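You operate a simulated robot arm through the tools that you are given. There is no shell and no other tool. Be economical: measure what you need, move in short steps, check, and stop when the job is done.

You run a simulated robot arm. Do the job below in one go: nothing can be reset, and whatever is moved stays where it is left.

JOB
Put things in order on the top of the side table. At the end: the yellow can (marked "MAIZE") from the top of the side table is on the black baking tray; the roll from the top of the side table stands where the red pot stood; the red pot from the top of the side table stands where the rolled green napkin stood; the white milk carton from the top of the side table stands where the roll stood; the rolled green napkin stands where the yellow can stood; whatever was shut is shut again. Leave all else as you found it, and nothing knocked over.
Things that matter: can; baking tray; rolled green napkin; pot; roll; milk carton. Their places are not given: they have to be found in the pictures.

Only the result counts: the job must be done as asked and must still hold three seconds after the hand-in. Knocking over, shifting, dropping, spilling or breaking anything else fails it.

ROBOT AND FRAMES
A 6-joint arm with a two-finger parallel gripper, fixed in place. Base frame: the origin is at the foot of the arm, x ahead of it, y to its left, z up; the work surface is at about z = 780. Units: mm, degrees, N and s.
With the tool pointing down near the work surface it reaches from about 240 to 640 mm from the base axis. Its first joint turns from -66.0 to 66.0 degrees. Payload 2.7 kg.
The TCP is the grasp point between the finger pads, 23 mm short of the fingertips. In the tool frame z runs along the fingers and y along their closing line. The gripper opens to 94 mm. The fingers are 38 mm wide and 10 mm thick; the gripper's body (54 by 96 mm) begins 39 mm behind the TCP.
Orientation is told as [roll, pitch, yaw] about the base's x, y, z axes, in that order, counted from this pose: with the fingers straight down and closing along the base's y, the tool's x points along the base's -x, its y along +y and its z along -z.

CONTROLS
- The arm moves only by the tool play_rows. Its argument "increments" is a list of rows, each an object (a shift or turn left out is 0, a gripper value left out holds the last) with "dp": the shift along the tool's x, y, z in cm, a list of three; "angular": the turn, a rotation vector about the tool's x, y, z in degrees, a list of three; "gripper": the closure in counts, from 0 (fully open) to 255 (shut). In form: [{"dp": [x, y, z], "angular": [ax, ay, az], "gripper": gripper}, ...]. A call has 1 to 12 rows; each row is the pose to reach, as a shift and turn from the pose commanded when the call began, along the tool's axes at that moment. A row lasts 0.2 s, in which the tool goes at most 50 mm and 8.6 degrees; a call with a longer step from one row to the next is refused whole, and so is a gripper value outside its range. A pose out of reach is approached as far as the arm can. The call stops where the force on the tool passes 40 N (or 10 N more than at its start, if that is more) or the arm is blocked; 0.2 s more then pass. The fingers move at their own pace (about 45 mm/s each) and stop on an object; they squeeze with about 35 N. The grip force told is the motor's: it shows also when the fingers shut on nothing. Time passes only in rows, and 0.2 s behind the last, so rows that repeat a pose let the fingers close. The reply holds the time, the measured pose of the TCP, the force on the tool along the base axes, the opening and the grip force, in the units named above and with some noise.
- Cameras (640 x 400 px; columns grow to the right, rows downward): "scene" is fixed at [66.8, -438.5, 1404.5]; the picture's right is [0.77, -0.64, 0.00], its down [-0.42, -0.51, -0.75] and it looks along [0.48, 0.58, -0.66] (base axes); focal length 369 px, centre (320, 200). "wrist" rides on the gripper at [-39, 0, -44] in the tool frame; the picture's right is [0.00, -1.00, 0.00], its down [0.97, 0.00, -0.24] and it looks along [0.24, 0.00, 0.97] (tool axes); focal length 218 px, centre (320, 200).
- grab_frame(camera): a new picture of that camera. It takes no simulated time.
- measure_at(camera, pixels): for up to 12 pixels [column, row] of the newest picture of that camera ("zoom" is the newest enlarged one), the place [x, y, z] in the base frame of the surface seen there, good to about 3 mm, but the place of the scene camera against the robot may be out by one fixed shift of up to 18 mm in any direction. It takes no simulated time.
- inspect(camera, box): a new picture of the part [left, top, right, bottom] of that camera's present view, enlarged. It takes no simulated time.
- finish_job(): hands the job in; it is judged then, once.

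Work in short steps. Measure before you move; look again where a grasp or a placing could have gone wrong, and mend it. You have 80 turns and 38 pictures in all, those below and enlarged ones among them. Open the gripper and draw the arm clear of the work before you hand the job in, unless the task says otherwise; then end with one line.

The tools are called after "Emit:" by a JSON object that holds its "fn" and its "kwargs". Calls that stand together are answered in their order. play_rows: Moves the arm, as the interface text tells. Its arguments: {"type":"object","properties":{"increments":{"type":"array"}},"required":["increments"]} The other tools are called the same way: grab_frame (camera) takes a picture; measure_at (camera, pixels) gives the place of the surface under pixels of a picture; inspect (camera, box) takes an enlarged picture of a part of a camera's view; finish_job () hands the job in.

At the start:

```text
clock: 0.0
eef_pos: [487.1, -28.5, 1094.1]
tcp_rot: [0.1, 0.0, 0.0]
force: [-0.9, -0.1, 1.1]
finger_gap: 93.9
finger_force: 0.1
```

scene: 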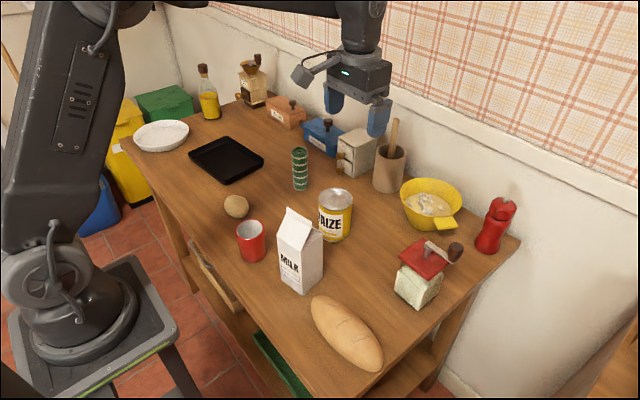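
wrist: 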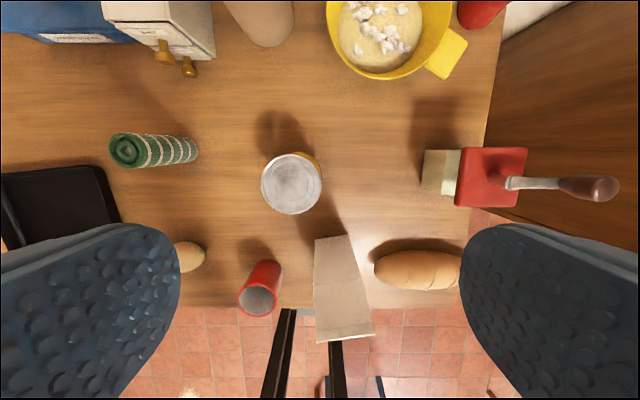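

The scene shows the roll at about (236,206), red pot (251,240), milk (300,250), can (335,215), napkin (300,168) and tray (227,160). I'll enlarge the middle of the scene and measure those points.

Emit:
{"fn": "inspect", "kwargs": {"camera": "scene", "box": [180, 120, 400, 380]}}

Emit:
{"fn": "measure_at", "kwargs": {"camera": "wrist", "pixels": [[291, 183], [263, 183], [320, 183], [291, 212], [189, 257], [262, 300], [128, 150], [193, 150], [330, 245], [345, 330], [60, 200], [340, 200]]}}

Emit:
{"fn": "measure_at", "kwargs": {"camera": "scene", "pixels": [[335, 193], [236, 200], [251, 228], [300, 150], [300, 185], [302, 212], [300, 250], [227, 162], [192, 153], [228, 138], [262, 157], [230, 183]]}}

```text
1.54 times, centred on (290, 250) of scene
```

zoom: 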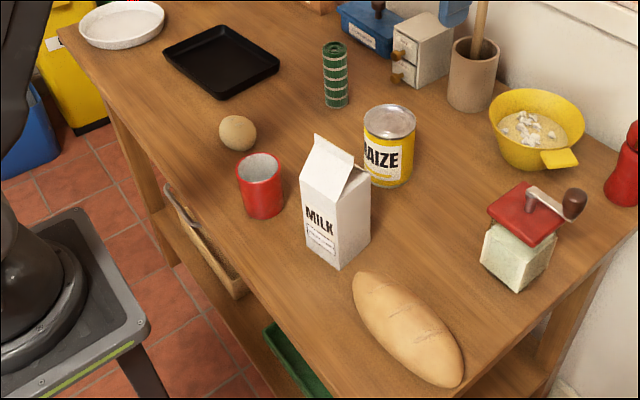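

```text
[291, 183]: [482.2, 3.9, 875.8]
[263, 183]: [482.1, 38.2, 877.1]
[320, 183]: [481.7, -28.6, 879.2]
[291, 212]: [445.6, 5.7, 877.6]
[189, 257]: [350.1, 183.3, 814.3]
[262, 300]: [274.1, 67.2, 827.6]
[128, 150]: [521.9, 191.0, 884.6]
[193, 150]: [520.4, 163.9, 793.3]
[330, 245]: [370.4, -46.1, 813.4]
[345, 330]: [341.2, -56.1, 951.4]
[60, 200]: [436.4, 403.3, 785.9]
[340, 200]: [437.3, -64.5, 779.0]
```

```text
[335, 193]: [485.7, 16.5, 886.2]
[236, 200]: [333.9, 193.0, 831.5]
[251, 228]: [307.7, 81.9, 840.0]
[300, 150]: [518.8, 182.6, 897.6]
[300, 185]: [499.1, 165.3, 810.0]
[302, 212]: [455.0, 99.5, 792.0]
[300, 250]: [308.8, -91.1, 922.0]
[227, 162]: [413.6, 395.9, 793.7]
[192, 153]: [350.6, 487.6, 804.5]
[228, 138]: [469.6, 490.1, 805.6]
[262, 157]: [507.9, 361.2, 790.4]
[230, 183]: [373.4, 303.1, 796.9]
```

Can top centre measures about (482, 5), top z 877, but I need the tray seen well. I'll move high up to about (440, 330) and look at it with the wrist camera.

Emit:
{"fn": "play_rows", "kwargs": {"increments": [{"dp": [0.59, 4.48, 0], "gripper": 0}, {"dp": [1.18, 8.96, 0]}, {"dp": [1.76, 13.44, 0]}, {"dp": [2.35, 17.92, 0]}, {"dp": [2.94, 22.4, 0]}, {"dp": [3.53, 26.9, 0]}, {"dp": [4.1, 31.4, 0]}, {"dp": [4.7, 35.85, 0]}, {"dp": [4.7, 35.85, 0]}]}}

Emit:
{"fn": "grab_frame", "kwargs": {"camera": "wrist"}}

```text
clock: 2.0
eef_pos: [439.5, 330.4, 1092.6]
tcp_rot: [0.0, 0.0, 0.1]
force: [0.3, -0.3, 0.7]
finger_gap: 93.8
finger_force: 0.0
```

```text
34 pictures are left
```

wrist: 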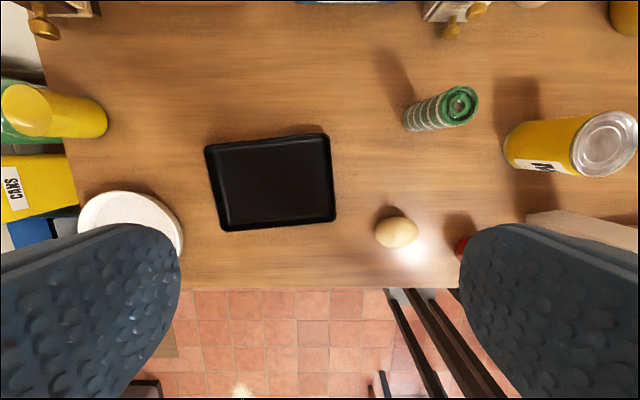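

The tray spans pixels (205,145)–(335,230), the roll is near (397,232) and the napkin top near (461,105). I'll measure all of these.

Emit:
{"fn": "measure_at", "kwargs": {"camera": "wrist", "pixels": [[270, 182], [208, 150], [326, 137], [332, 215], [222, 226], [397, 230], [378, 232], [416, 232], [460, 104], [446, 105], [477, 105], [408, 118]]}}

Emit:
{"fn": "measure_at", "kwargs": {"camera": "wrist", "pixels": [[460, 87], [460, 122], [412, 130], [404, 108], [397, 216], [397, 246], [603, 143], [572, 143], [634, 143]]}}

```text
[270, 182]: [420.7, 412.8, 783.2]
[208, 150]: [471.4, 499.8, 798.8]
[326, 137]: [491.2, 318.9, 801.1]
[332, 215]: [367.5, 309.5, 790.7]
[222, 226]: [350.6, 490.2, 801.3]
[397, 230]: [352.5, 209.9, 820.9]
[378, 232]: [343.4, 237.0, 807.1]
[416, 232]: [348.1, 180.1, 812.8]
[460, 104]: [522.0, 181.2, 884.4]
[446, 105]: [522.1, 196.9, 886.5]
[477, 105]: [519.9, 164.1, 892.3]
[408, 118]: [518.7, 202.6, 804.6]
```

```text
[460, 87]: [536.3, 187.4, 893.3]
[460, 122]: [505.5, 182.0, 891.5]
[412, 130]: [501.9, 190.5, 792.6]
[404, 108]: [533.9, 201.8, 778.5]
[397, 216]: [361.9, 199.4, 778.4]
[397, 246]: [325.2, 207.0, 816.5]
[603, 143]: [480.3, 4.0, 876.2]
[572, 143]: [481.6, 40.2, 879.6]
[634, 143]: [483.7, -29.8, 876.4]
```

Tray centre is about (421, 405), napkin axis (521, 182), can (482, 5), all consistent between views. I go over the can and down to just above its top, fingers open.

Emit:
{"fn": "play_rows", "kwargs": {"increments": [{"dp": [-0.6, -4.65, 0], "gripper": 0}, {"dp": [-1.2, -9.3, 0]}, {"dp": [-1.8, -13.95, 0]}, {"dp": [-2.4, -18.6, 0]}, {"dp": [-3.0, -23.25, 0]}, {"dp": [-3.6, -27.9, 0]}, {"dp": [-4.23, -32.53, 0]}, {"dp": [-4.23, -32.53, 4.5]}, {"dp": [-4.23, -32.53, 9.0]}, {"dp": [-4.23, -32.53, 13.5]}, {"dp": [-4.23, -32.53, 16.3]}, {"dp": [-4.23, -32.53, 16.3]}]}}

Emit:
{"fn": "grab_frame", "kwargs": {"camera": "wrist"}}

```text
clock: 4.6
eef_pos: [480.5, 4.2, 931.4]
tcp_rot: [-0.1, 0.0, 0.0]
force: [0.0, -0.3, 0.8]
finger_gap: 94.1
finger_force: 0.0
```

```text
33 pictures are left
```

wrist: 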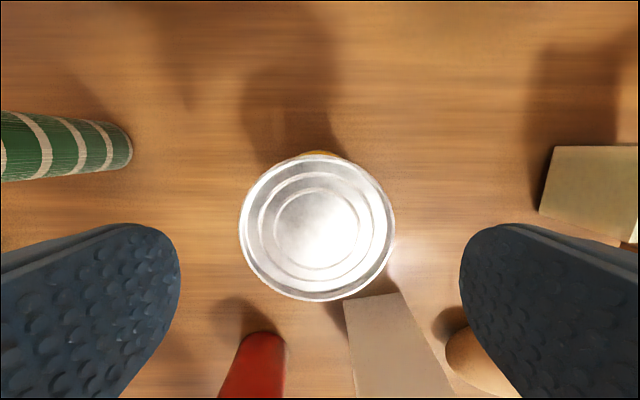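

The can is centred between the fingers (col 317), with nothing beneath either finger. I go down to z≈851, close, then lift to check.

Emit:
{"fn": "play_rows", "kwargs": {"increments": [{"dp": [0, 0, 3], "gripper": 0}, {"dp": [0, 0, 6]}, {"dp": [0, 0, 8]}, {"dp": [0, 0, 8], "gripper": 255}, {"dp": [0, 0, 8]}, {"dp": [0, 0, 8]}, {"dp": [0, 0, 8]}, {"dp": [0, 0, 5]}, {"dp": [0, 0, 0]}, {"dp": [0, 0, -4]}, {"dp": [0, 0, -4]}]}}

```text
clock: 7.0
eef_pos: [482.3, 5.8, 970.2]
tcp_rot: [-0.1, 0.0, 0.0]
force: [0.2, -0.6, -4.4]
finger_gap: 70.9
finger_force: 35.0
```

Can held (gap 70.9, weight felt). I lift further and carry it over the tray centre, staying high.

Emit:
{"fn": "play_rows", "kwargs": {"increments": [{"dp": [0, 0, -4.5], "gripper": 255}, {"dp": [0.7, 4.5, -5]}, {"dp": [1.4, 9, -5]}, {"dp": [2.1, 13.5, -5]}, {"dp": [2.8, 18, -5]}, {"dp": [3.5, 22.5, -5]}, {"dp": [4.2, 27, -5]}, {"dp": [4.9, 31.5, -5]}, {"dp": [5.6, 36, -5]}, {"dp": [6.3, 39.7, -5]}, {"dp": [6.3, 39.7, -1]}, {"dp": [6.3, 39.7, -1]}]}}

Emit:
{"fn": "grab_frame", "kwargs": {"camera": "wrist"}}

```text
clock: 9.6
eef_pos: [418.0, 400.4, 981.3]
tcp_rot: [0.1, 0.0, 0.0]
force: [-0.4, -1.0, -3.4]
finger_gap: 70.8
finger_force: 34.8
```

```text
32 pictures are left
```

wrist: 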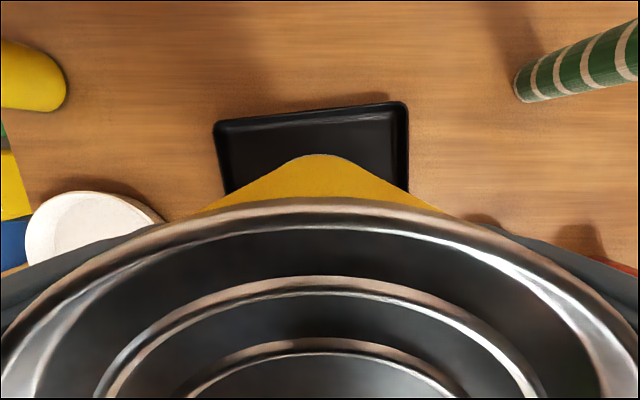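

The can is over the tray centre. I lower to just above the expected seat (z≈858), then in small steps to contact.

Emit:
{"fn": "play_rows", "kwargs": {"increments": [{"dp": [0, 0, 4], "gripper": 255}, {"dp": [0, 0, 8]}, {"dp": [0, 0, 11]}, {"dp": [0, 0, 12]}, {"dp": [0, 0, 12.2]}, {"dp": [0, 0, 12.4]}, {"dp": [0, 0, 12.6]}, {"dp": [0, 0, 12.7]}, {"dp": [0, 0, 12.7]}]}}

```text
clock: 11.6
eef_pos: [418.0, 399.7, 854.9]
tcp_rot: [0.1, 0.0, 0.0]
force: [-0.8, 0.5, -0.6]
finger_gap: 70.8
finger_force: 35.1
```

The downward force has dropped from 3.4 to 0.6 N, so the can is just touching. One more millimetre, then release and rise.

Emit:
{"fn": "play_rows", "kwargs": {"increments": [{"dp": [0, 0, 0.1], "gripper": 255}, {"dp": [0, 0, 0.1], "gripper": 150}, {"dp": [0, 0, 0.1], "gripper": 0}, {"dp": [0, 0, 0.1]}, {"dp": [0, 0, 0.1]}, {"dp": [0, 0, -3]}, {"dp": [0, 0, -7]}, {"dp": [0, 0, -11]}, {"dp": [0, 0, -15]}, {"dp": [0, 0, -15]}]}}

Emit:
{"fn": "grab_frame", "kwargs": {"camera": "wrist"}}

```text
clock: 13.8
eef_pos: [419.3, 398.7, 1005.7]
tcp_rot: [0.0, 0.0, 0.1]
force: [0.1, -0.4, 0.0]
finger_gap: 93.9
finger_force: 0.0
```

```text
31 pictures are left
```

wrist: 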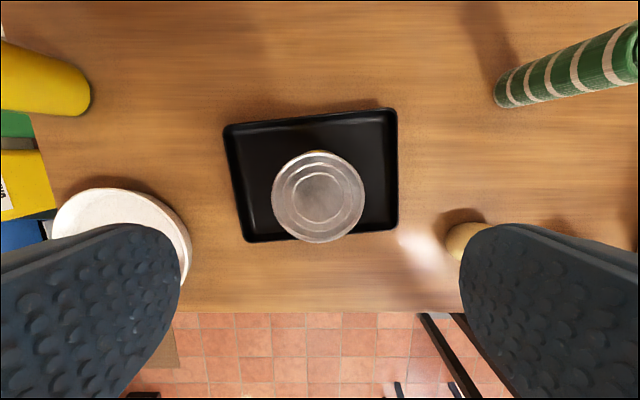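

The can stands on the tray (top at pixel (318,196)). Next I move above the napkin at (521,182) at about z 985.

Emit:
{"fn": "play_rows", "kwargs": {"increments": [{"dp": [-2, -4.3, 0], "gripper": 0}, {"dp": [-4, -8.6, 0]}, {"dp": [-6, -12.9, 0]}, {"dp": [-8, -17.2, 0]}, {"dp": [-10.2, -21.7, 0]}, {"dp": [-10.2, -21.7, 2]}, {"dp": [-10.2, -21.7, 2]}]}}

Emit:
{"fn": "grab_frame", "kwargs": {"camera": "wrist"}}

```text
clock: 15.4
eef_pos: [522.6, 182.5, 984.4]
tcp_rot: [0.1, -0.1, 0.0]
force: [-0.1, 0.6, 0.2]
finger_gap: 93.9
finger_force: 0.1
```

```text
30 pictures are left
```

wrist: 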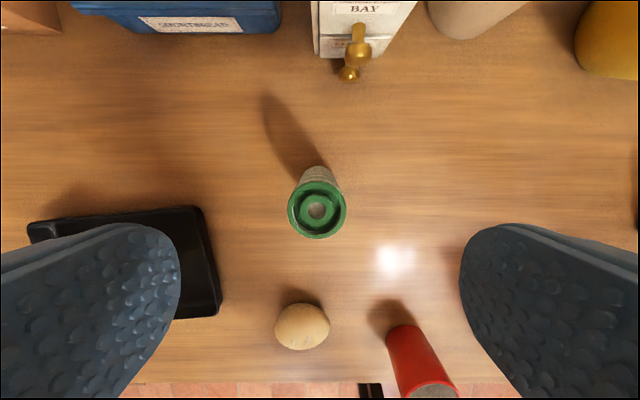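

The napkin top is at (317,209), centred. I check it, the drawer box and knobs behind it for clearance, plus the roll and pot.

Emit:
{"fn": "measure_at", "kwargs": {"camera": "wrist", "pixels": [[290, 210], [345, 210], [317, 185], [317, 236], [348, 72], [358, 30], [320, 52], [301, 327], [276, 327], [328, 327], [301, 305], [301, 347]]}}

```text
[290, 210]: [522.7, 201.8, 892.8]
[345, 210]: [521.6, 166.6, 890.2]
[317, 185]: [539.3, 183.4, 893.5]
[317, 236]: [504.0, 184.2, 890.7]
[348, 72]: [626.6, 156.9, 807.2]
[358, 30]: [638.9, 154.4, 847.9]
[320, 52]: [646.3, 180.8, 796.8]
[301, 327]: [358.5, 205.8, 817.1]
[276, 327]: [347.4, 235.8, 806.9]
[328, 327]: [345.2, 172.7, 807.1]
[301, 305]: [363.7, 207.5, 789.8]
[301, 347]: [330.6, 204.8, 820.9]
```

Napkin axis ≈ (522,184), radius 18, top 892; the knobs at x≈627 are clear. I descend to z≈862, close and lift.

Emit:
{"fn": "play_rows", "kwargs": {"increments": [{"dp": [0, 0.1, 4], "gripper": 0}, {"dp": [0, 0.1, 8]}, {"dp": [0, 0.1, 12.2]}, {"dp": [0, 0.1, 12.2], "gripper": 255}, {"dp": [0, 0.1, 12.2]}, {"dp": [0, 0.1, 12.2]}, {"dp": [0, 0.1, 12.2]}, {"dp": [0, 0.1, 12.2]}, {"dp": [0, 0.1, 12.2]}, {"dp": [0, 0.1, 9]}, {"dp": [0, 0.1, 5]}, {"dp": [0, 0.1, 5]}]}}

```text
clock: 18.0
eef_pos: [519.8, 184.2, 933.8]
tcp_rot: [0.0, 0.0, 0.0]
force: [-0.2, -0.4, -0.8]
finger_gap: 38.5
finger_force: 34.5
```

Napkin held (gap 38.5). I carry it to the can's old place (482,5) and lower it to the same grasp height.

Emit:
{"fn": "play_rows", "kwargs": {"increments": [{"dp": [0.99, -4.46, 0], "gripper": 255}, {"dp": [1.98, -8.92, 0]}, {"dp": [2.97, -13.4, 0]}, {"dp": [3.95, -17.85, 0]}, {"dp": [3.95, -17.85, 0]}, {"dp": [3.95, -17.85, 3.5]}, {"dp": [3.95, -17.85, 6]}, {"dp": [3.95, -17.85, 6.8]}, {"dp": [3.95, -17.85, 7.0]}, {"dp": [3.95, -17.85, 7.15]}, {"dp": [3.95, -17.85, 7.15]}]}}

```text
clock: 20.4
eef_pos: [481.0, 6.4, 862.5]
tcp_rot: [-0.1, 0.0, 0.0]
force: [-0.6, -0.9, -0.3]
finger_gap: 38.6
finger_force: 34.9
```

It's at the height it was gripped at. I release and rise, then look.

Emit:
{"fn": "play_rows", "kwargs": {"increments": [{"dp": [0, 0, 0.05], "gripper": 255}, {"dp": [0, 0, 0.05], "gripper": 180}, {"dp": [0, 0, 0.05], "gripper": 100}, {"dp": [0, 0, 0.05], "gripper": 0}, {"dp": [0, 0, 0.05]}, {"dp": [0, 0, -4]}, {"dp": [0, 0, -8]}, {"dp": [0, 0, -12]}, {"dp": [0, 0, -15]}, {"dp": [0, 0, -15]}]}}

Emit:
{"fn": "grab_frame", "kwargs": {"camera": "wrist"}}

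```text
clock: 22.6
eef_pos: [482.4, 4.7, 1014.5]
tcp_rot: [0.0, 0.1, -0.1]
force: [-0.1, 0.1, 0.0]
finger_gap: 94.0
finger_force: 0.0
```

```text
29 pictures are left
```

wrist: 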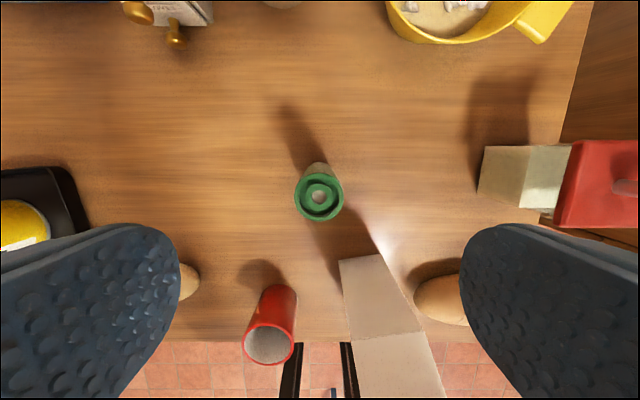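

The napkin stands at the can's old place. I move over the pot, which shows at (270,330), for a closer look.

Emit:
{"fn": "play_rows", "kwargs": {"increments": [{"dp": [3.8, 1.6, 0], "gripper": 0}, {"dp": [7.6, 3.2, 0]}, {"dp": [11.4, 4.9, 0]}, {"dp": [15.2, 6.5, 0]}, {"dp": [15.2, 6.5, 0]}]}}

Emit:
{"fn": "grab_frame", "kwargs": {"camera": "wrist"}}

```text
clock: 23.8
eef_pos: [327.5, 70.5, 1012.5]
tcp_rot: [0.0, 0.0, 0.1]
force: [0.1, 0.1, -0.3]
finger_gap: 94.0
finger_force: 0.1
```

```text
28 pictures are left
```

wrist: 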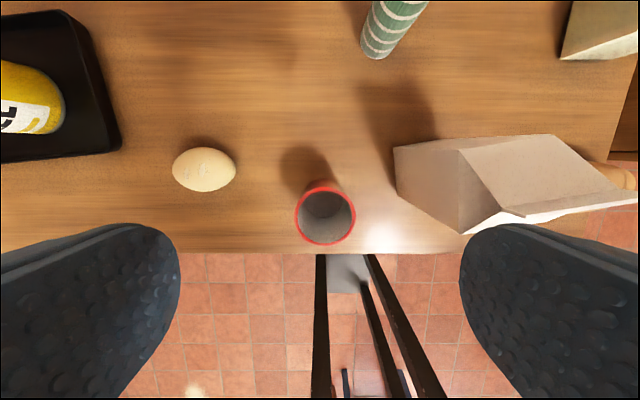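

The pot rim is centred at about (325,214), roll at (204,170), milk body edge from (394,147). I measure pot rim, roll and milk features.

Emit:
{"fn": "measure_at", "kwargs": {"camera": "wrist", "pixels": [[297, 214], [354, 214], [325, 187], [325, 243], [325, 215], [310, 182], [204, 170], [174, 170], [235, 170], [204, 150], [204, 190]]}}

Emit:
{"fn": "measure_at", "kwargs": {"camera": "wrist", "pixels": [[396, 149], [400, 185], [459, 152], [462, 230], [520, 214], [555, 136], [500, 205], [632, 200], [510, 145], [430, 170], [520, 175], [600, 175]]}}

Emit:
{"fn": "measure_at", "kwargs": {"camera": "scene", "pixels": [[287, 207], [314, 228], [278, 234], [301, 249], [324, 236], [281, 280], [300, 292], [323, 272], [320, 255], [290, 265], [302, 240], [300, 225]]}}

Emit:
{"fn": "inspect", "kwargs": {"camera": "scene", "box": [220, 180, 380, 300]}}

```text
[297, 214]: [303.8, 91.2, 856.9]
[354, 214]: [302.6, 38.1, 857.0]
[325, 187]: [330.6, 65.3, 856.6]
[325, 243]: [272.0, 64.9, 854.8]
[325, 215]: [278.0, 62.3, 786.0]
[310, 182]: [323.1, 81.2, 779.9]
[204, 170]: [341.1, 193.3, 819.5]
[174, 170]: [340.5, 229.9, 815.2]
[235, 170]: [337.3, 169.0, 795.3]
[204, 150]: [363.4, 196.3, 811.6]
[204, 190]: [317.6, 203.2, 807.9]
```

```text
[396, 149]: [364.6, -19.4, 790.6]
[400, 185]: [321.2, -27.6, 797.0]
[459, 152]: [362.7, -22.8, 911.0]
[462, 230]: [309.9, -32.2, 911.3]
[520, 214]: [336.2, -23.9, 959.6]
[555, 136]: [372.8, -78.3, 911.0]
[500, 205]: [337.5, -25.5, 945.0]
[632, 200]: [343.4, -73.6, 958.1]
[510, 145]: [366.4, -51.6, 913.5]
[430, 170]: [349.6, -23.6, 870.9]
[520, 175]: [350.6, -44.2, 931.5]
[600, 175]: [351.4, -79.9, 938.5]
```

```text
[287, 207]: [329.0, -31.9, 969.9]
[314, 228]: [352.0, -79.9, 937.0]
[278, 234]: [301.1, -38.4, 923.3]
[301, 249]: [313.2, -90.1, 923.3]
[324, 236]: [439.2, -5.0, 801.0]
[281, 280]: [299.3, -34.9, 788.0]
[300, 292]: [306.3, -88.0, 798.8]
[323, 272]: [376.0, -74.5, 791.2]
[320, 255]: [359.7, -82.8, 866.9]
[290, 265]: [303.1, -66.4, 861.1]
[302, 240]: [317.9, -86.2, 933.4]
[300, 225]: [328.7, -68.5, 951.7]
```

```text
3.33 times, centred on (300, 240) of scene
```

zoom: 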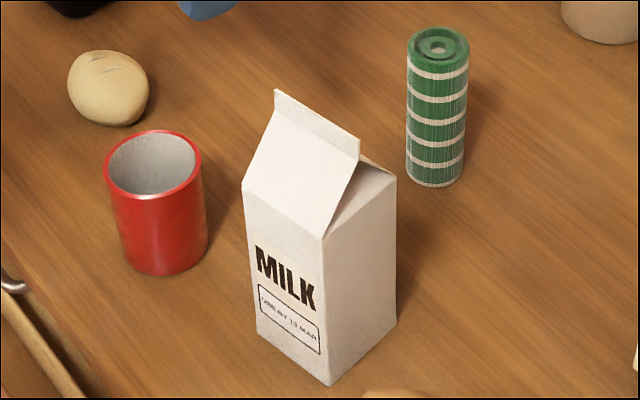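

Pot axis ≈ (302.5, 65), diameter 55, rim z 857; the milk's near face at y≈-23 is clear of the open finger at y≈8. I align, descend to z≈829, and close.

Emit:
{"fn": "play_rows", "kwargs": {"increments": [{"dp": [2.55, -0.5, 0], "gripper": 0}, {"dp": [2.55, -0.5, 4.5]}, {"dp": [2.55, -0.5, 9]}, {"dp": [2.55, -0.5, 13.5]}, {"dp": [2.55, -0.5, 17]}, {"dp": [2.55, -0.5, 18.4]}, {"dp": [2.55, -0.5, 18.4]}, {"dp": [2.55, -0.5, 18.4], "gripper": 255}, {"dp": [2.55, -0.5, 18.4]}, {"dp": [2.55, -0.5, 18.4]}, {"dp": [2.55, -0.5, 18.4]}, {"dp": [2.55, -0.5, 18.4]}]}}

```text
clock: 26.4
eef_pos: [303.5, 66.2, 828.2]
tcp_rot: [-0.1, 0.0, 0.0]
force: [-0.6, 0.2, -0.8]
finger_gap: 58.3
finger_force: 35.4
```

Pot gripped (gap 58). I lift and carry it to above the napkin's old place (522,184).

Emit:
{"fn": "play_rows", "kwargs": {"increments": [{"dp": [0, 0, -4], "gripper": 255}, {"dp": [0, 0, -8]}, {"dp": [0, 0, -12]}, {"dp": [-3.6, 2, -12]}, {"dp": [-7.2, 4, -12]}, {"dp": [-10.8, 6, -12]}, {"dp": [-14.4, 8, -12]}, {"dp": [-18, 10, -12]}, {"dp": [-21.9, 11.9, -12]}, {"dp": [-21.9, 11.9, -8]}, {"dp": [-21.9, 11.9, -4]}, {"dp": [-21.9, 11.9, -4]}]}}

```text
clock: 29.0
eef_pos: [518.8, 184.0, 866.8]
tcp_rot: [0.0, 0.0, 0.0]
force: [0.6, 0.0, -1.0]
finger_gap: 57.9
finger_force: 34.8
```

Pot is over the place at z 867. I lower to the gripped height 828, release and rise.

Emit:
{"fn": "play_rows", "kwargs": {"increments": [{"dp": [0, 0, 2], "gripper": 255}, {"dp": [0, 0, 3.5]}, {"dp": [0, 0, 3.8]}, {"dp": [0, 0, 3.9]}, {"dp": [0, 0, 3.9]}, {"dp": [0, 0, 3.9], "gripper": 150}, {"dp": [0, 0, 3.9], "gripper": 0}, {"dp": [0, 0, 3.9]}, {"dp": [0, 0, 3.9]}, {"dp": [0, 0, 0]}, {"dp": [0, 0, -4]}, {"dp": [0, 0, -8]}]}}

```text
clock: 31.6
eef_pos: [523.0, 182.1, 950.3]
tcp_rot: [0.0, 0.0, 0.0]
force: [-0.7, -0.3, 0.0]
finger_gap: 94.2
finger_force: 0.0
```

Released cleanly. I rise a bit and move to about (355,203) to look at the roll closely.

Emit:
{"fn": "play_rows", "kwargs": {"increments": [{"dp": [0, 0, -2], "gripper": 0}, {"dp": [4.2, 0.5, -2]}, {"dp": [8.4, 1, -2]}, {"dp": [12.6, 1.6, -2]}, {"dp": [16.7, 2.1, -2]}, {"dp": [16.7, 2.1, 0]}, {"dp": [16.7, 2.1, 0]}]}}

Emit:
{"fn": "grab_frame", "kwargs": {"camera": "wrist"}}

Emit:
{"fn": "grab_frame", "kwargs": {"camera": "scene"}}

```text
clock: 33.2
eef_pos: [356.2, 205.3, 948.8]
tcp_rot: [0.0, 0.0, 0.0]
force: [-0.5, -0.3, 0.0]
finger_gap: 93.9
finger_force: 0.1
```

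```text
26 pictures are left
```

wrist: 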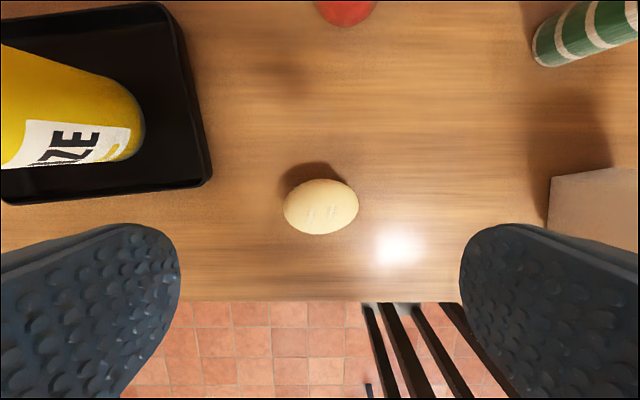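

```text
25 pictures are left
```

scene: 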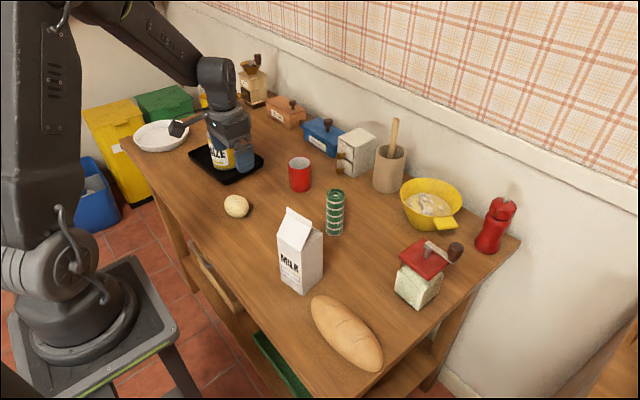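

Pot, napkin and can are all standing properly. The roll shows at (321,206) spanning cols 283–359, rows 178–234; I measure its outline and the tray's near edge.

Emit:
{"fn": "measure_at", "kwargs": {"camera": "wrist", "pixels": [[285, 206], [357, 206], [321, 181], [321, 232], [321, 206], [290, 195], [352, 195], [212, 180], [350, 300], [345, 5]]}}

```text
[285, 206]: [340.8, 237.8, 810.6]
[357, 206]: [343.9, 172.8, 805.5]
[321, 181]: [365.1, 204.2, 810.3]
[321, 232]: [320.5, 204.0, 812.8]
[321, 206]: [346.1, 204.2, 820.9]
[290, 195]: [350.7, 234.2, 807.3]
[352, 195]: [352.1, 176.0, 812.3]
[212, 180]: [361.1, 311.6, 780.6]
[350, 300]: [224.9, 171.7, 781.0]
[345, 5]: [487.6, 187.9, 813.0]
```

Roll centre ≈ (343,204.5), about 65 by 46 mm, top ≈823. I descend to z≈807 (tips just above the table), closing along its length.

Emit:
{"fn": "play_rows", "kwargs": {"increments": [{"dp": [1.25, 0, 3], "gripper": 0}, {"dp": [1.25, 0, 7]}, {"dp": [1.25, 0, 11]}, {"dp": [1.25, 0, 13.5]}, {"dp": [1.25, 0, 14.2]}, {"dp": [1.25, 0, 14.2]}, {"dp": [1.25, 0, 14.2], "gripper": 255}, {"dp": [1.25, 0, 14.2]}, {"dp": [1.25, 0, 14.2]}, {"dp": [1.25, 0, 14.2]}, {"dp": [1.25, 0, 14.2]}]}}

```text
clock: 35.6
eef_pos: [345.7, 206.9, 804.8]
tcp_rot: [0.0, 0.0, 0.0]
force: [-0.1, -0.2, 0.3]
finger_gap: 68.4
finger_force: 34.9
```

Gripped at 68 mm. I lift 6 cm and look to confirm it holds level.

Emit:
{"fn": "play_rows", "kwargs": {"increments": [{"dp": [0, 0, -2], "gripper": 255}, {"dp": [0, 0, -6]}, {"dp": [0, 0, -6]}]}}

Emit:
{"fn": "grab_frame", "kwargs": {"camera": "wrist"}}

```text
clock: 36.4
eef_pos: [343.9, 208.8, 865.4]
tcp_rot: [0.0, 0.0, 0.0]
force: [0.6, 0.6, -0.3]
finger_gap: 68.3
finger_force: 35.0
```

```text
24 pictures are left
```

wrist: 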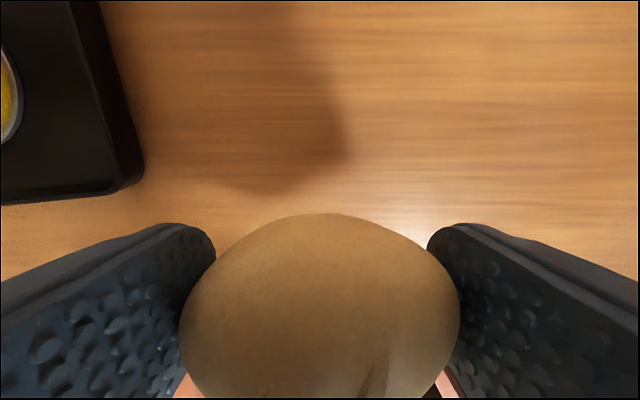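

The roll hangs level between the pads. I carry it to the pot's old place (302.5,65) and lower to the gripped height.

Emit:
{"fn": "play_rows", "kwargs": {"increments": [{"dp": [1.0, -3.5, 0], "gripper": 255}, {"dp": [2.0, -7, 0]}, {"dp": [3.0, -10.5, 0]}, {"dp": [4.1, -14.1, 0]}, {"dp": [4.1, -14.1, 0]}, {"dp": [4.1, -14.1, 3]}, {"dp": [4.1, -14.1, 5]}, {"dp": [4.1, -14.1, 5.7]}, {"dp": [4.1, -14.1, 5.9]}, {"dp": [4.1, -14.1, 5.95]}, {"dp": [4.1, -14.1, 5.95]}]}}

```text
clock: 38.8
eef_pos: [301.6, 64.3, 807.4]
tcp_rot: [0.0, 0.0, 0.1]
force: [0.2, 0.0, 0.2]
finger_gap: 68.1
finger_force: 34.6
```

The roll is at (302,64) at the gripped height. I release and rise well above the milk, then look.

Emit:
{"fn": "play_rows", "kwargs": {"increments": [{"dp": [0, 0, 0.05], "gripper": 180}, {"dp": [0, 0, 0.05], "gripper": 100}, {"dp": [0, 0, 0.05], "gripper": 0}, {"dp": [0, 0, 0.05]}, {"dp": [0, 0, -1]}, {"dp": [0, 0, -5]}, {"dp": [0, 0, -9.5]}, {"dp": [0, 0, -14]}, {"dp": [0, 0, -18.5]}, {"dp": [0, 0, -23]}, {"dp": [0, 0, -27]}, {"dp": [0, 0, -27]}]}}

Emit:
{"fn": "grab_frame", "kwargs": {"camera": "wrist"}}

```text
clock: 41.4
eef_pos: [301.8, 64.9, 1077.4]
tcp_rot: [-0.1, 0.1, -0.1]
force: [0.0, 0.2, 0.2]
finger_gap: 93.6
finger_force: 0.0
```

```text
23 pictures are left
```

wrist: 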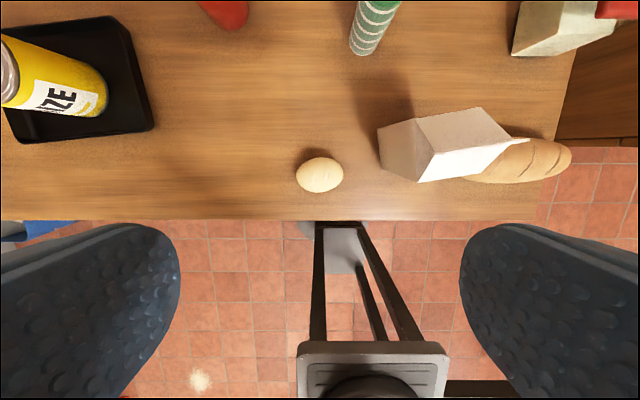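

The roll sits well at (319,175). Next the milk: earlier corners give centre ≈(341,-55), about 55 mm square, yaw ≈10°, gable ridge z≈960 running along y. I move above it and turn 10° to match, then look.

Emit:
{"fn": "play_rows", "kwargs": {"increments": [{"dp": [-1.3, -4, 0], "angular": [0, 0, -5], "gripper": 0}, {"dp": [-2.6, -8, 0], "angular": [0, 0, -10]}, {"dp": [-3.95, -12, 0], "angular": [0, 0, -10]}, {"dp": [-3.95, -12, 0], "angular": [0, 0, -10]}]}}

Emit:
{"fn": "grab_frame", "kwargs": {"camera": "wrist"}}

```text
clock: 42.4
eef_pos: [341.1, -56.5, 1076.5]
tcp_rot: [0.0, 0.1, 10.1]
force: [0.2, -0.9, -0.3]
finger_gap: 93.9
finger_force: 0.1
```

```text
22 pictures are left
```

wrist: 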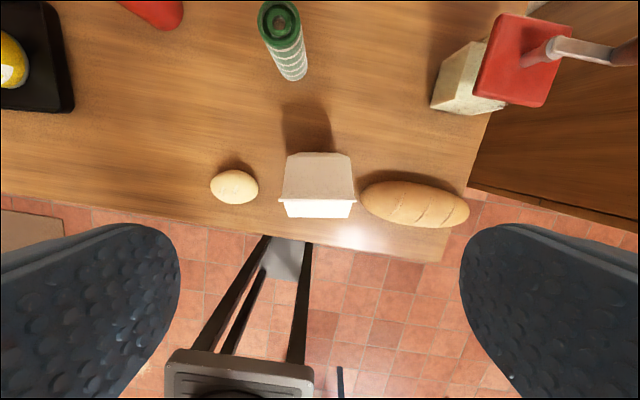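

The carton is square to the gripper, ridge ends at (280,198) and (356,198), so it's centred. I measure its corners to fix the grasp.

Emit:
{"fn": "measure_at", "kwargs": {"camera": "wrist", "pixels": [[282, 199], [354, 199], [318, 199], [290, 156], [348, 156], [288, 216], [348, 216], [318, 175], [318, 210], [372, 195], [410, 190]]}}

```text
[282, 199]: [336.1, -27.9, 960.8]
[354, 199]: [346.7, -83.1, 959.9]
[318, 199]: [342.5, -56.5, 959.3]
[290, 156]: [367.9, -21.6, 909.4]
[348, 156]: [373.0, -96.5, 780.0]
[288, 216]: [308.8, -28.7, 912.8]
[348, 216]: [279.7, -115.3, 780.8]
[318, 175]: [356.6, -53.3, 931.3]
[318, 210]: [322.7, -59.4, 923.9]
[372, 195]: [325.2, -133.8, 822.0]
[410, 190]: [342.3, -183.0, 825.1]
```

Ridge centre (341.5,-55.5), top 960. I descend to z≈926 so the palm just clears the ridge, and close on the side faces.

Emit:
{"fn": "play_rows", "kwargs": {"increments": [{"dp": [0, 0.1, 4], "gripper": 0}, {"dp": [0, 0.1, 8]}, {"dp": [0, 0.1, 12]}, {"dp": [0, 0.1, 14]}, {"dp": [0, 0.1, 15.1]}, {"dp": [0, 0.1, 15.1]}, {"dp": [0, 0.1, 15.1], "gripper": 255}, {"dp": [0, 0.1, 15.1]}, {"dp": [0, 0.1, 15.1]}, {"dp": [0, 0.1, 15.1]}, {"dp": [0, 0.1, 15.1]}, {"dp": [0, 0.1, 15.1]}]}}

```text
clock: 45.0
eef_pos: [341.2, -53.7, 925.7]
tcp_rot: [0.0, 0.1, 10.0]
force: [0.8, -0.8, 0.1]
finger_gap: 61.7
finger_force: 34.8
```

Gripped at 61.7 mm. I lift 2 cm and check in the scene that it hangs upright.

Emit:
{"fn": "play_rows", "kwargs": {"increments": [{"dp": [0, 0, -0.7], "gripper": 255}, {"dp": [0, 0, -1.4]}, {"dp": [0, 0, -2]}, {"dp": [0, 0, -2]}]}}

Emit:
{"fn": "inspect", "kwargs": {"camera": "scene", "box": [200, 140, 400, 340]}}

```text
clock: 46.0
eef_pos: [341.3, -54.3, 944.7]
tcp_rot: [-0.1, 0.0, 10.0]
force: [0.1, 0.3, -4.4]
finger_gap: 61.7
finger_force: 33.8
```

```text
2.00 times, centred on (300, 240) of scene
```

zoom: 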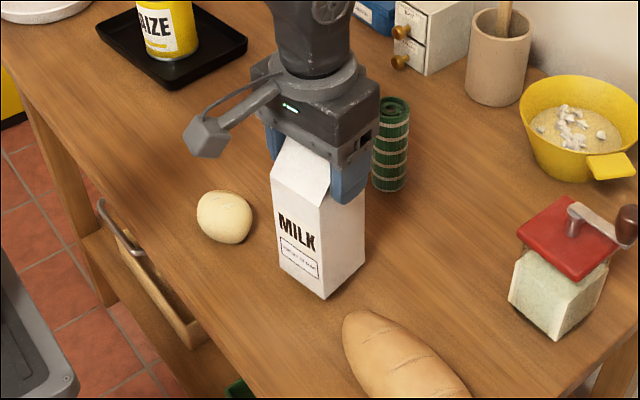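

It hangs upright. I lift over the roll and carry it to above the roll's old place (343,204.5), keeping the 10° yaw.

Emit:
{"fn": "play_rows", "kwargs": {"increments": [{"dp": [0, 0, -4.2], "gripper": 255}, {"dp": [0, 0, -8.5]}, {"dp": [-0.78, 4.25, -8.5]}, {"dp": [-1.56, 8.5, -8.5]}, {"dp": [-2.35, 12.75, -8.5]}, {"dp": [-3.13, 17, -8.5]}, {"dp": [-3.91, 21.25, -8.5]}, {"dp": [-4.69, 25.5, -8.5]}, {"dp": [-4.69, 25.5, -8.5]}, {"dp": [-4.69, 25.5, -4.5]}, {"dp": [-4.69, 25.5, -0.5]}, {"dp": [-4.69, 25.5, -0.5]}]}}

```text
clock: 48.6
eef_pos: [343.8, 206.6, 951.3]
tcp_rot: [0.1, 0.0, 10.0]
force: [1.3, 0.5, -5.5]
finger_gap: 62.1
finger_force: 34.9
```

At (344,206), z≈951. I lower 2.5 cm gently to the gripped height.

Emit:
{"fn": "play_rows", "kwargs": {"increments": [{"dp": [0, 0, 1.2], "gripper": 255}, {"dp": [0, 0, 2]}, {"dp": [0, 0, 2.2]}, {"dp": [0, 0, 2.35]}, {"dp": [0, 0, 2.45]}, {"dp": [0, 0, 2.45]}]}}

```text
clock: 50.0
eef_pos: [344.1, 204.8, 926.1]
tcp_rot: [0.0, 0.0, 10.0]
force: [0.0, 0.0, -4.2]
finger_gap: 61.9
finger_force: 35.1
```

The tool still carries about 4 N, so it isn't down yet. I go on in 0.5 mm steps.

Emit:
{"fn": "play_rows", "kwargs": {"increments": [{"dp": [0, 0, 0.05], "gripper": 255}, {"dp": [0, 0, 0.1]}, {"dp": [0, 0, 0.1]}]}}

```text
clock: 50.8
eef_pos: [344.3, 206.2, 926.0]
tcp_rot: [0.1, 0.0, 10.0]
force: [-1.5, -2.0, 4.6]
finger_gap: 61.6
finger_force: 35.0
```

Force now reads +4.6 N, so the carton is on the table. I release and rise straight up.

Emit:
{"fn": "play_rows", "kwargs": {"increments": [{"dp": [0, 0, 0], "gripper": 180}, {"dp": [0, 0, 0], "gripper": 80}, {"dp": [0, 0, 0], "gripper": 0}, {"dp": [0, 0, 0]}, {"dp": [0, 0, -1]}, {"dp": [0, 0, -4]}, {"dp": [0, 0, -8]}, {"dp": [0, 0, -12.5]}, {"dp": [0, 0, -16]}, {"dp": [0, 0, -16]}]}}

Emit:
{"fn": "grab_frame", "kwargs": {"camera": "wrist"}}

Emit:
{"fn": "grab_frame", "kwargs": {"camera": "scene"}}

```text
clock: 53.0
eef_pos: [343.8, 206.9, 1084.3]
tcp_rot: [0.0, 0.1, 9.9]
force: [-1.0, -0.6, -0.1]
finger_gap: 94.1
finger_force: 0.0
```

```text
20 pictures are left
```

wrist: 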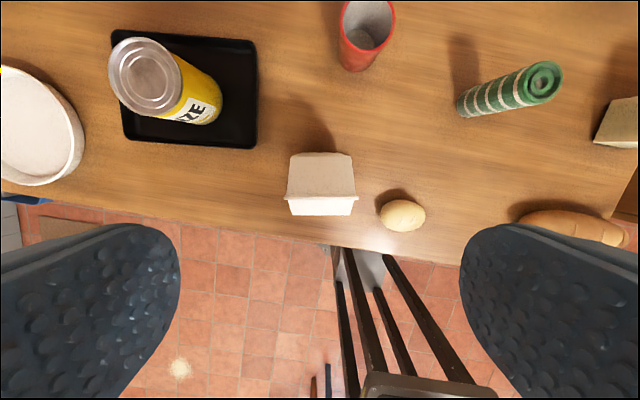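

```text
19 pictures are left
```

scene: 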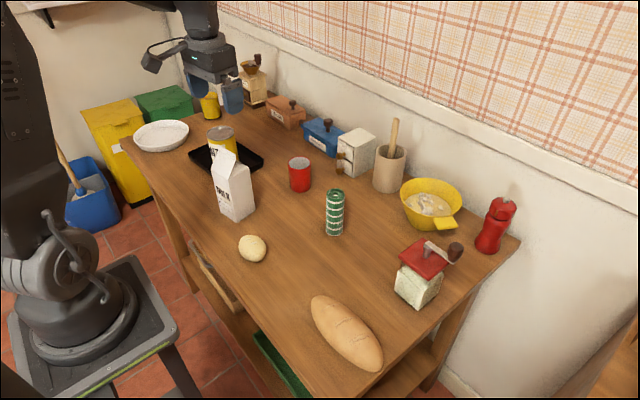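

Both pictures show everything upright and in place: can on the tray, milk at the roll's old spot, roll at the pot's, pot at the napkin's, napkin at the can's. The gripper is open and well above the work, so I hand in.

Emit:
{"fn": "finish_job", "kwargs": {}}

```text
The job is handed in.
```

The job is done and handed in. The can is on the baking tray, and the napkin, pot, roll and milk carton each stand in their new places. Nothing was knocked over, no shut thing was opened, and the gripper is open and clear of the table.
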